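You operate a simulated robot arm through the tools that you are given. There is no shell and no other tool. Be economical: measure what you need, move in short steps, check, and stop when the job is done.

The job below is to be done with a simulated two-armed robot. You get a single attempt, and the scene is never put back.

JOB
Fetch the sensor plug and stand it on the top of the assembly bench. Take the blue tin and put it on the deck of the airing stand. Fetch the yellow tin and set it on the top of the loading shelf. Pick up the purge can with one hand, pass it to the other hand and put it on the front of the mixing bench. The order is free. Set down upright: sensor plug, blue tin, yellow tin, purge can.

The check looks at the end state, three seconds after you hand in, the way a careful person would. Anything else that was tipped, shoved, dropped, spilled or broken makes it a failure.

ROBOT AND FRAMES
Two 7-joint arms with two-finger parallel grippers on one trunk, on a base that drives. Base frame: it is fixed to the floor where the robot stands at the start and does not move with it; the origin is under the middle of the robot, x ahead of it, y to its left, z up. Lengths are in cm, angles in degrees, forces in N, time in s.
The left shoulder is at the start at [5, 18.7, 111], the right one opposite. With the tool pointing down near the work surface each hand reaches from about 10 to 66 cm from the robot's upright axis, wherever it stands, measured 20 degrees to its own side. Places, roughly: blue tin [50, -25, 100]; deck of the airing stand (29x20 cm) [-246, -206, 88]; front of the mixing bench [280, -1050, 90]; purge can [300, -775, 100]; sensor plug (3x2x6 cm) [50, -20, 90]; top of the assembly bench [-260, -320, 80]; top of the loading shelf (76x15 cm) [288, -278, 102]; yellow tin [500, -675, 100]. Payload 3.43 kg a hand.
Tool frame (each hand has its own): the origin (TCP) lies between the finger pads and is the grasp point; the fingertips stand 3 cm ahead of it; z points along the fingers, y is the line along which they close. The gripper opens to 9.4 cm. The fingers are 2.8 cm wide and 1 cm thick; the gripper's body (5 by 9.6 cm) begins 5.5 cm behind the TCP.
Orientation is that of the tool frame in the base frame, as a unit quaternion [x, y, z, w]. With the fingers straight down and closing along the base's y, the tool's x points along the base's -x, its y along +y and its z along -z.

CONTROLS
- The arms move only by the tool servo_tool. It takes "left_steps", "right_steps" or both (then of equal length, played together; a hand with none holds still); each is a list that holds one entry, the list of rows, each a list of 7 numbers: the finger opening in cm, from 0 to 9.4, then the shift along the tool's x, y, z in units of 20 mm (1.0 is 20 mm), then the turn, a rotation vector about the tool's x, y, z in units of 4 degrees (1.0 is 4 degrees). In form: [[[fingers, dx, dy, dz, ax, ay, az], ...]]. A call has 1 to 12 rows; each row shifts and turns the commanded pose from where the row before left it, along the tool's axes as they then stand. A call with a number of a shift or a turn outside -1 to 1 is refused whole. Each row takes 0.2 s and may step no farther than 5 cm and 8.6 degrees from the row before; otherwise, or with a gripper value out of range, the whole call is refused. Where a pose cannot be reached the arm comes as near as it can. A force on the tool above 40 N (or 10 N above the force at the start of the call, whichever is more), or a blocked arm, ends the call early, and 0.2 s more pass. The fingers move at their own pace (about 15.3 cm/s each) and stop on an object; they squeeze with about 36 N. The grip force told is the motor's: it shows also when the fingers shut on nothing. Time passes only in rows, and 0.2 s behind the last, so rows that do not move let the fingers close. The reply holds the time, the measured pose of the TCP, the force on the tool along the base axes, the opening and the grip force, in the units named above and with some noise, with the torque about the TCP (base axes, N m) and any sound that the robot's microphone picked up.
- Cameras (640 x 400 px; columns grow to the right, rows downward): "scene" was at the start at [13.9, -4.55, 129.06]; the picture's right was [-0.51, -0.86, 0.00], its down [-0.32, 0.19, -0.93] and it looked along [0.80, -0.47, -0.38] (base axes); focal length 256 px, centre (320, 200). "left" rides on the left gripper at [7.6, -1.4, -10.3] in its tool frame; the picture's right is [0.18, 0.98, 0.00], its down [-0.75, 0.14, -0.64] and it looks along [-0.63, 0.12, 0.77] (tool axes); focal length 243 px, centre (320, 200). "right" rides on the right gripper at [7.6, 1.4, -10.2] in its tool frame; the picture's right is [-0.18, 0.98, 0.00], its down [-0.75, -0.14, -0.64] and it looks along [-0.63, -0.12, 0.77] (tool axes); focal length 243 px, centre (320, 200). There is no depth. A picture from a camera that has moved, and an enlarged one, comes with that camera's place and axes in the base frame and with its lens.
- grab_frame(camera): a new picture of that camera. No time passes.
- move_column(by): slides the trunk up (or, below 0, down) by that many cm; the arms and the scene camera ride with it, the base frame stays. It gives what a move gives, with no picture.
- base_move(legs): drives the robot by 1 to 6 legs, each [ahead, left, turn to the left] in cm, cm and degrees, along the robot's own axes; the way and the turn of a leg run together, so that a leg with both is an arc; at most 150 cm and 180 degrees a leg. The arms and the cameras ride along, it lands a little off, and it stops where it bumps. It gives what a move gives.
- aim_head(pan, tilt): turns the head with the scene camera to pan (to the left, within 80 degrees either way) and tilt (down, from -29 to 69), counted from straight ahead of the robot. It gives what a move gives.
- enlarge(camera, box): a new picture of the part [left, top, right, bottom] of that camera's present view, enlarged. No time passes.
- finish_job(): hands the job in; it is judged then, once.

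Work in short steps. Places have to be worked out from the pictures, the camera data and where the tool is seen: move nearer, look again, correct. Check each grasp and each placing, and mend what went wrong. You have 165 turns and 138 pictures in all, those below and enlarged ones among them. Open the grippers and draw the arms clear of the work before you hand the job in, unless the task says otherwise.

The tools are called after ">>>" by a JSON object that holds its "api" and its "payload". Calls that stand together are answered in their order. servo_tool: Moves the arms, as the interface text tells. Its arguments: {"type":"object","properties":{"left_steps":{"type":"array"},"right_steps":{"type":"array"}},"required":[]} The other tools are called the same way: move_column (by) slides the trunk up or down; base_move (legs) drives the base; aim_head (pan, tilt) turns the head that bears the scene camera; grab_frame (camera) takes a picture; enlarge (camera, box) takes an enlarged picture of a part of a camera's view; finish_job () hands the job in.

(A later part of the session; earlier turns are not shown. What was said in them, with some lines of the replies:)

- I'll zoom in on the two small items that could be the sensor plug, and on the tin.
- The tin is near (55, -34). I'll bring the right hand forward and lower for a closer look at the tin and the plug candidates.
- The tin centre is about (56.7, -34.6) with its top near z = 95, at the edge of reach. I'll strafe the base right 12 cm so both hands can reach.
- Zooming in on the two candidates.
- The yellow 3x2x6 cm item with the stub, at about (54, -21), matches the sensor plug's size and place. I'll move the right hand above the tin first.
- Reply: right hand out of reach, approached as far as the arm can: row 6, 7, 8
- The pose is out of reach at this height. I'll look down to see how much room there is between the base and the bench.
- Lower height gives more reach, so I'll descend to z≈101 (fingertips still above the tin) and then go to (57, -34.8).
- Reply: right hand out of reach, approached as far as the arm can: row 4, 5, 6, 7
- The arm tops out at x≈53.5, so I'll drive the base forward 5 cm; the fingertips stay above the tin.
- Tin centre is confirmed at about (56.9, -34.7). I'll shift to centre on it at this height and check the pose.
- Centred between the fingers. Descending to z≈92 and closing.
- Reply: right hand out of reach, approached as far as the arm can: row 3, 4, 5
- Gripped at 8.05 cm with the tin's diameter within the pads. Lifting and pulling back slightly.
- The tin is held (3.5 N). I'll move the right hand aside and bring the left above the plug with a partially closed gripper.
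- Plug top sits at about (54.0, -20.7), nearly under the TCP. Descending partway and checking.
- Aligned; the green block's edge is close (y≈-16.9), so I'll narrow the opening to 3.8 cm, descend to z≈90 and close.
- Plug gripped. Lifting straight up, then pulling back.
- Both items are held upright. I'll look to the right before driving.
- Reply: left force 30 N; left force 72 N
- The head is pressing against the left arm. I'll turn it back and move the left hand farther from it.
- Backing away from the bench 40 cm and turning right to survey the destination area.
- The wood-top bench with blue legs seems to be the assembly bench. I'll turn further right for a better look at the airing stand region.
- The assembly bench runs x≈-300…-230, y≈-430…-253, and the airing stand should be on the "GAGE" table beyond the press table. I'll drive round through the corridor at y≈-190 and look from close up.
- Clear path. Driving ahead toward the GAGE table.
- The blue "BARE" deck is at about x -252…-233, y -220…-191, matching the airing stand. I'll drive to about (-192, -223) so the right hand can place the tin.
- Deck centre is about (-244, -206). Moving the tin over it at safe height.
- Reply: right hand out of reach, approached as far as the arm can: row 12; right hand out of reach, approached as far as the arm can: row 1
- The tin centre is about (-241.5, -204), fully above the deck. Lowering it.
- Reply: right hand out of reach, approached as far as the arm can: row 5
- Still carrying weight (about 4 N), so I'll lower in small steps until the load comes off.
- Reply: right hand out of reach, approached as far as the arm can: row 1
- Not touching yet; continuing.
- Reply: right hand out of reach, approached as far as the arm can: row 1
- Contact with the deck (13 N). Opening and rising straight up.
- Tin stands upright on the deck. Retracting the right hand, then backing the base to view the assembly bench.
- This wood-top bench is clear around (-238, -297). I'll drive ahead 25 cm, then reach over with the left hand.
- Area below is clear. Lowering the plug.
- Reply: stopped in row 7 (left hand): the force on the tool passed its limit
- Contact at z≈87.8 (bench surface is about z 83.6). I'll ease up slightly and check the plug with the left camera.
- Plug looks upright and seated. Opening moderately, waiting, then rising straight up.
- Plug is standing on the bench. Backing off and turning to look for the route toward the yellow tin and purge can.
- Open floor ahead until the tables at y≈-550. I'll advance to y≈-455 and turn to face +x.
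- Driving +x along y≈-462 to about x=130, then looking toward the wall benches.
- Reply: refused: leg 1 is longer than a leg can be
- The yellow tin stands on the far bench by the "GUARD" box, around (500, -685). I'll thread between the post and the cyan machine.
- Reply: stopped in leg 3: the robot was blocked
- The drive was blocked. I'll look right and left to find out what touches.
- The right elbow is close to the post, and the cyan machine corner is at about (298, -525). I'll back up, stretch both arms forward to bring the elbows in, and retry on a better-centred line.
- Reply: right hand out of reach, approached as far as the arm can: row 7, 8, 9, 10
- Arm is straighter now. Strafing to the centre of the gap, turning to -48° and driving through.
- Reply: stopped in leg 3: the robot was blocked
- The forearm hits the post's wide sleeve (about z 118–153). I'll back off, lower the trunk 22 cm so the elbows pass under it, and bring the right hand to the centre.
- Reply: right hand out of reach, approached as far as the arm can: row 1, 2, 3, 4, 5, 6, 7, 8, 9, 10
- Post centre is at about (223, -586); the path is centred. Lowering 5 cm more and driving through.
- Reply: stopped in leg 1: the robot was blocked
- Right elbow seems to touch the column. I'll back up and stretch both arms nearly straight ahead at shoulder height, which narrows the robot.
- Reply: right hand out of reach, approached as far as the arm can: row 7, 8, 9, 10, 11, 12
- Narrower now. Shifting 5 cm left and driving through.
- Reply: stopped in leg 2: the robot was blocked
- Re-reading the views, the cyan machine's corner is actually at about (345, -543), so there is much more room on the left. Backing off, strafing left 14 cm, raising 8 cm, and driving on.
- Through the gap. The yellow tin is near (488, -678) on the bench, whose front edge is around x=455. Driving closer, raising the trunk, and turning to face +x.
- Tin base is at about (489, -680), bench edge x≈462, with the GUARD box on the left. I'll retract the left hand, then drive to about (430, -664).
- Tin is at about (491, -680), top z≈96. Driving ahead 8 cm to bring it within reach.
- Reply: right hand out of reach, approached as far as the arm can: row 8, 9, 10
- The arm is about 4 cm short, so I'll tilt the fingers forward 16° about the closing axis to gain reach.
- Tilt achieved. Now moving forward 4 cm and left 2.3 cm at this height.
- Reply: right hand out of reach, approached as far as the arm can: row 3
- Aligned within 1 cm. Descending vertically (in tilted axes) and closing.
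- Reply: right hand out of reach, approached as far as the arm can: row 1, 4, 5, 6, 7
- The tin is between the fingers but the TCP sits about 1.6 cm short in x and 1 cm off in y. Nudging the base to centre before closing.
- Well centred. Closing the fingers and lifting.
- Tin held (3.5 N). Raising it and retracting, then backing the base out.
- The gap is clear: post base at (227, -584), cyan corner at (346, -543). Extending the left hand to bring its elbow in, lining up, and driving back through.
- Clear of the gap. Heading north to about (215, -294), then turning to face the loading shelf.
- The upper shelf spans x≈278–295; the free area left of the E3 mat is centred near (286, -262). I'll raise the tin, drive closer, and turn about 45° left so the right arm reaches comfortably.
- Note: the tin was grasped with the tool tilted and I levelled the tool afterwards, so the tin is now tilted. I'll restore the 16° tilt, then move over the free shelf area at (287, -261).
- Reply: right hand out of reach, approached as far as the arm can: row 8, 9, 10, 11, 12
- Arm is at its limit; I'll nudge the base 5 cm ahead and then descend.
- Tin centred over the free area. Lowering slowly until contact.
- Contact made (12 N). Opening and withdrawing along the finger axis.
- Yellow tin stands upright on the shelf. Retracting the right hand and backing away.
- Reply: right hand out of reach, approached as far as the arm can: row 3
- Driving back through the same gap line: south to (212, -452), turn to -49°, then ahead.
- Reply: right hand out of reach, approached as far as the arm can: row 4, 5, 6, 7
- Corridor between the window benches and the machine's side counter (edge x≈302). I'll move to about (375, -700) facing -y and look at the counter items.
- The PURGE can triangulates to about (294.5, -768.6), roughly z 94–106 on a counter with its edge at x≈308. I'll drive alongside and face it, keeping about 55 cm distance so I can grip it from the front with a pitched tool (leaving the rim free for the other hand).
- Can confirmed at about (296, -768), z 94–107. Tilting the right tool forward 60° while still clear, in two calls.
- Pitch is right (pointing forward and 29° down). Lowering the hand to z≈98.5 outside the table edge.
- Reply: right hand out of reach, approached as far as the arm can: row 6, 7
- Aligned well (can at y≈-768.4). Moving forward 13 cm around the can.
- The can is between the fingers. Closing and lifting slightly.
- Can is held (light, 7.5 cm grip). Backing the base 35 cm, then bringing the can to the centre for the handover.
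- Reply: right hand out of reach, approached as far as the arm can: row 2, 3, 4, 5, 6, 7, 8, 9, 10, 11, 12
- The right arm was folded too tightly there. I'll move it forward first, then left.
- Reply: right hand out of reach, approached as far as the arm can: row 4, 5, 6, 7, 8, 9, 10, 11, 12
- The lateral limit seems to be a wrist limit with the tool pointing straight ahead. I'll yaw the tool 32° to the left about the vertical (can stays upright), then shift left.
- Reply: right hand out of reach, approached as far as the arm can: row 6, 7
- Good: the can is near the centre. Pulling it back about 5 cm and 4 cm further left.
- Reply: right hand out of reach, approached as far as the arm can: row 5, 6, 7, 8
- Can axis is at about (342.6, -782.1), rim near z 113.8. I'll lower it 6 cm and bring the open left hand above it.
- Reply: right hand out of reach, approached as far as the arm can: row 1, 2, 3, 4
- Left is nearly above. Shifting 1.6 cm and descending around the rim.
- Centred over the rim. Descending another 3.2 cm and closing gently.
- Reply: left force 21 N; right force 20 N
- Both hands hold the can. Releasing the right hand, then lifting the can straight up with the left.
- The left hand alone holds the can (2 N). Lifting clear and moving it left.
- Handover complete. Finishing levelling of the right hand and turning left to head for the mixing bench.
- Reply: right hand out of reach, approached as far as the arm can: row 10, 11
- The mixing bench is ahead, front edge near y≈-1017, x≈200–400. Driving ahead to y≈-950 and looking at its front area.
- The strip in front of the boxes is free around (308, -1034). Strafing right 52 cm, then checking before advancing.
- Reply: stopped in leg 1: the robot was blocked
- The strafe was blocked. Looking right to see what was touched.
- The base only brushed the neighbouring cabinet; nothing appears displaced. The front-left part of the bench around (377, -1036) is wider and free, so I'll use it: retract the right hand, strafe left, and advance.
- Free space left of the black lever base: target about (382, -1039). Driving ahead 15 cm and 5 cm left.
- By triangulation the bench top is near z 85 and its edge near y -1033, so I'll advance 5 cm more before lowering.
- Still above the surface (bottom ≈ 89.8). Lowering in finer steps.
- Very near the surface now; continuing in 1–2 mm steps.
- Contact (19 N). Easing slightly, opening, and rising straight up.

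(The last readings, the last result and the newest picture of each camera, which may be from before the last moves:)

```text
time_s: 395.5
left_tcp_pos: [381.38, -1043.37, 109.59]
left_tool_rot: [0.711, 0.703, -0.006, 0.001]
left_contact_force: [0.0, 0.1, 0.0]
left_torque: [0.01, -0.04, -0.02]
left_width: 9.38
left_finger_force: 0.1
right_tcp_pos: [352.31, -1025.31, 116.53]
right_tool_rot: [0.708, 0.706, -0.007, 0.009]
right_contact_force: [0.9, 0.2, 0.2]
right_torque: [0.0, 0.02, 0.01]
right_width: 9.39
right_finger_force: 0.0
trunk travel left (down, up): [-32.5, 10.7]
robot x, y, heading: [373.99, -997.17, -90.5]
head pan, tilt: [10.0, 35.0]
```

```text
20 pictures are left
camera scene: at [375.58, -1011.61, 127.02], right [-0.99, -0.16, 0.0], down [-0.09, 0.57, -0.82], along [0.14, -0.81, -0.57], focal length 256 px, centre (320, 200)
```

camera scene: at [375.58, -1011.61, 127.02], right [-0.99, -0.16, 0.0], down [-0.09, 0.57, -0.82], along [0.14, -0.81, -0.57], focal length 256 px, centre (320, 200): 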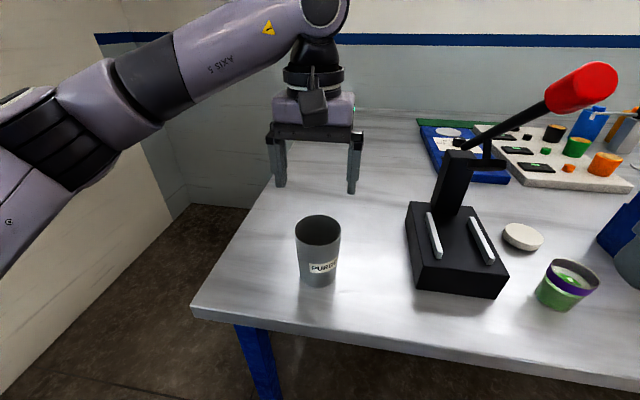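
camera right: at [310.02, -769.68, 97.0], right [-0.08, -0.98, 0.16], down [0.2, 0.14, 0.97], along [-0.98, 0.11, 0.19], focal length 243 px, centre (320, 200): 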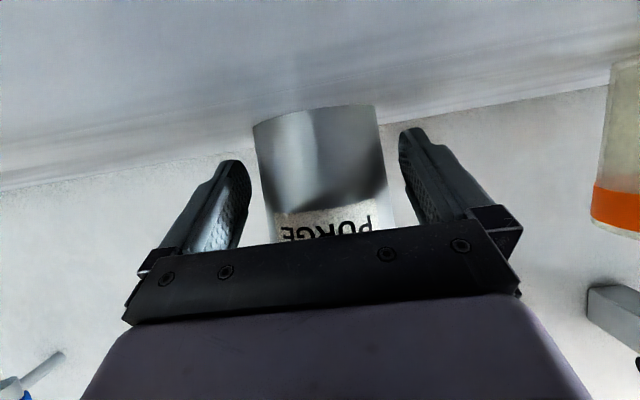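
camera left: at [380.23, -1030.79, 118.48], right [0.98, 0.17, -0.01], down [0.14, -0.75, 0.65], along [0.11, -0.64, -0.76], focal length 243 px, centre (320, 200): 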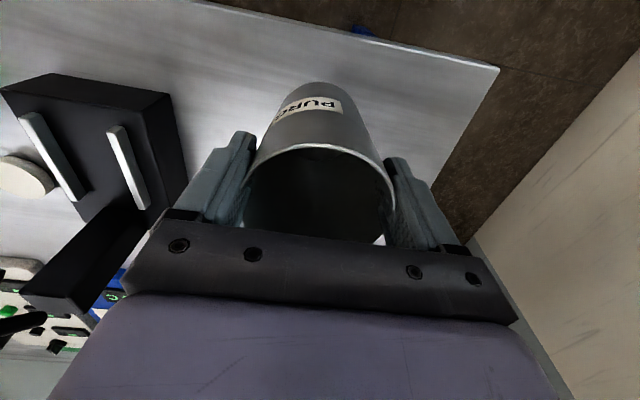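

Can stands upright near the bench front. Retracting the hand and backing off, then checking the cabinet that was brushed.

>>> {"api": "servo_tool", "payload": {"left_steps": [[[9.4, 0.3, 0, -0.9, 0, 0, 0], [9.4, 0.6, 0, -0.9, 0, 0, 0], [9.4, 0.9, 0, -0.5, 0, 0, 0], [9.4, 0.9, 0, 0, 0, 0, 0], [9.4, 0.9, 0, 0, 0, 0, 0], [9.4, 0.9, 0, 0, 0, 0, 0], [9.4, 0.9, 0, 0, 0, 0, 0]]]}}

>>> {"api": "base_move", "payload": {"legs": [[-30, 6, 0]]}}

>>> {"api": "aim_head", "payload": {"pan": -5, "tilt": 25}}

>>> {"api": "grab_frame", "payload": {"camera": "scene"}}

>>> {"api": "base_move", "payload": {"legs": [[0, 0, -75]]}}

>>> {"api": "aim_head", "payload": {"pan": -35, "tilt": 25}}

>>> {"api": "grab_frame", "payload": {"camera": "scene"}}

```text
time_s: 397.1
left_tcp_pos: [381.69, -1032.49, 114.0]
left_tool_rot: [0.711, 0.703, -0.005, 0.003]
left_contact_force: [-0.7, 0.4, 0.2]
left_torque: [-0.02, 0.02, 0.02]
left_width: 9.38
left_finger_force: 0.1
right_tcp_pos: [352.44, -1025.3, 116.57]
right_tool_rot: [0.708, 0.706, -0.007, 0.009]
right_contact_force: [-0.3, -0.8, -0.8]
right_torque: [-0.01, -0.02, 0.01]
right_width: 9.4
right_finger_force: 0.0
trunk travel left (down, up): [-32.5, 10.7]
robot x, y, heading: [374.13, -997.18, -90.6]
head pan, tilt: [10.0, 35.0]
```

```text
time_s: 399.1
left_tcp_pos: [387.97, -1002.73, 113.91]
left_tool_rot: [0.71, 0.704, -0.005, 0.002]
left_contact_force: [0.4, 0.7, -1.1]
left_torque: [-0.04, 0.02, 0.03]
left_width: 9.41
left_finger_force: 0.0
right_tcp_pos: [358.58, -995.48, 116.45]
right_tool_rot: [0.707, 0.707, -0.007, 0.009]
right_contact_force: [-0.1, -0.7, 0.4]
right_torque: [0.02, -0.04, 0.0]
right_width: 9.43
right_finger_force: 0.1
trunk travel left (down, up): [-32.5, 10.7]
robot x, y, heading: [380.47, -967.0, -90.2]
head pan, tilt: [10.0, 35.0]
```

```text
time_s: 399.9
left_tcp_pos: [387.96, -1002.75, 114.02]
left_tool_rot: [0.71, 0.704, -0.006, 0.001]
left_contact_force: [0.1, 0.6, 0.6]
left_torque: [-0.02, -0.01, -0.01]
left_width: 9.42
left_finger_force: 0.1
right_tcp_pos: [358.48, -995.58, 116.51]
right_tool_rot: [0.707, 0.707, -0.007, 0.009]
right_contact_force: [-1.2, 0.0, 0.3]
right_torque: [-0.01, 0.01, 0.01]
right_width: 9.4
right_finger_force: 0.0
trunk travel left (down, up): [-32.5, 10.7]
robot x, y, heading: [380.43, -967.26, -90.5]
head pan, tilt: [-5.0, 25.0]
```

```text
19 pictures are left
camera scene: at [379.52, -982.29, 128.59], right [-1.0, 0.09, 0.0], down [0.04, 0.42, -0.91], along [-0.09, -0.9, -0.42], focal length 256 px, centre (320, 200)
```

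scene: 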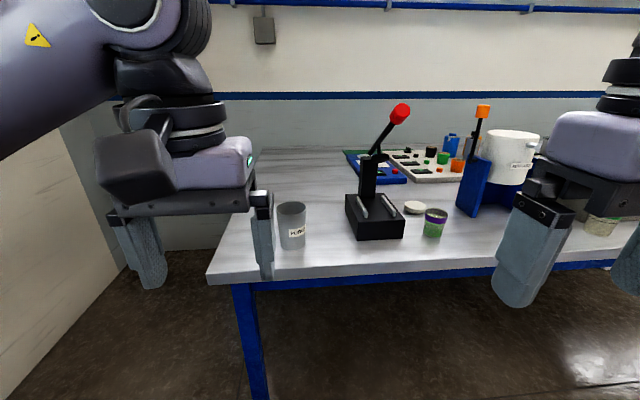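

```text
time_s: 403.5
left_tcp_pos: [348.2, -983.91, 113.96]
left_tool_rot: [0.992, 0.126, -0.006, -0.001]
left_contact_force: [0.6, 0.0, -0.1]
left_torque: [0.03, -0.01, 0.02]
left_width: 9.37
left_finger_force: 0.2
right_tcp_pos: [347.64, -953.56, 116.52]
right_tool_rot: [0.991, 0.131, -0.011, 0.003]
right_contact_force: [0.4, -0.1, -0.1]
right_torque: [0.01, -0.02, -0.01]
right_width: 9.42
right_finger_force: 0.1
trunk travel left (down, up): [-32.5, 10.7]
robot x, y, heading: [380.33, -967.19, -165.6]
head pan, tilt: [-5.0, 25.0]
```

```text
time_s: 404.5
left_tcp_pos: [348.2, -983.77, 113.93]
left_tool_rot: [0.992, 0.125, -0.006, -0.003]
left_contact_force: [-0.4, -0.1, 1.1]
left_torque: [0.01, 0.01, 0.0]
left_width: 9.4
left_finger_force: 0.0
right_tcp_pos: [347.54, -953.53, 116.46]
right_tool_rot: [0.991, 0.13, -0.012, 0.004]
right_contact_force: [0.0, -0.9, 0.3]
right_torque: [0.0, 0.02, 0.01]
right_width: 9.38
right_finger_force: 0.1
trunk travel left (down, up): [-32.5, 10.7]
robot x, y, heading: [380.55, -967.58, -165.5]
head pan, tilt: [-35.0, 25.0]
```

```text
18 pictures are left
camera scene: at [366.14, -965.52, 128.6], right [0.35, 0.94, 0.0], down [0.4, -0.15, -0.91], along [-0.85, 0.32, -0.42], focal length 256 px, centre (320, 200)
```

scene: 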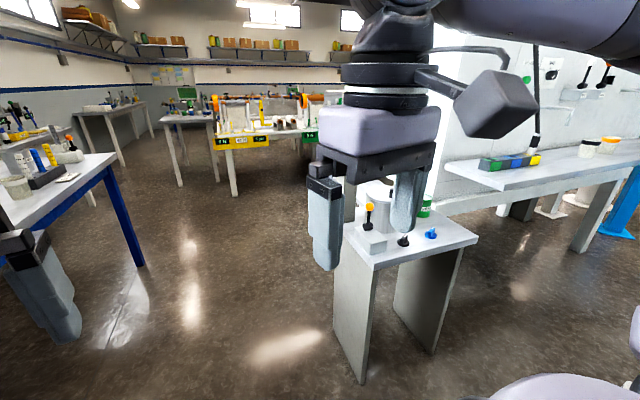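

The purge can stands upright near the front of the bench. The cabinet I brushed and the items on it look unmoved. The grippers are open and the arms are clear, so I'm handing in.

>>> {"api": "finish_job", "payload": {}}

```text
The job is handed in.
```

I handed the job in with all four items set down upright. The sensor plug is on the assembly bench, the blue tin on the airing stand deck and the yellow tin on the loading shelf. The purge can went from the right hand to the left in mid-air and stands near the front edge of the mixing bench, at its left end.

I identified the plug, the benches and the stand by size and position, because none of them carried a name label. On the way I bumped the post by the cyan machine and the cabinet near the mixing bench. The cabinet and its items look unmoved; I did not check the post afterwards.
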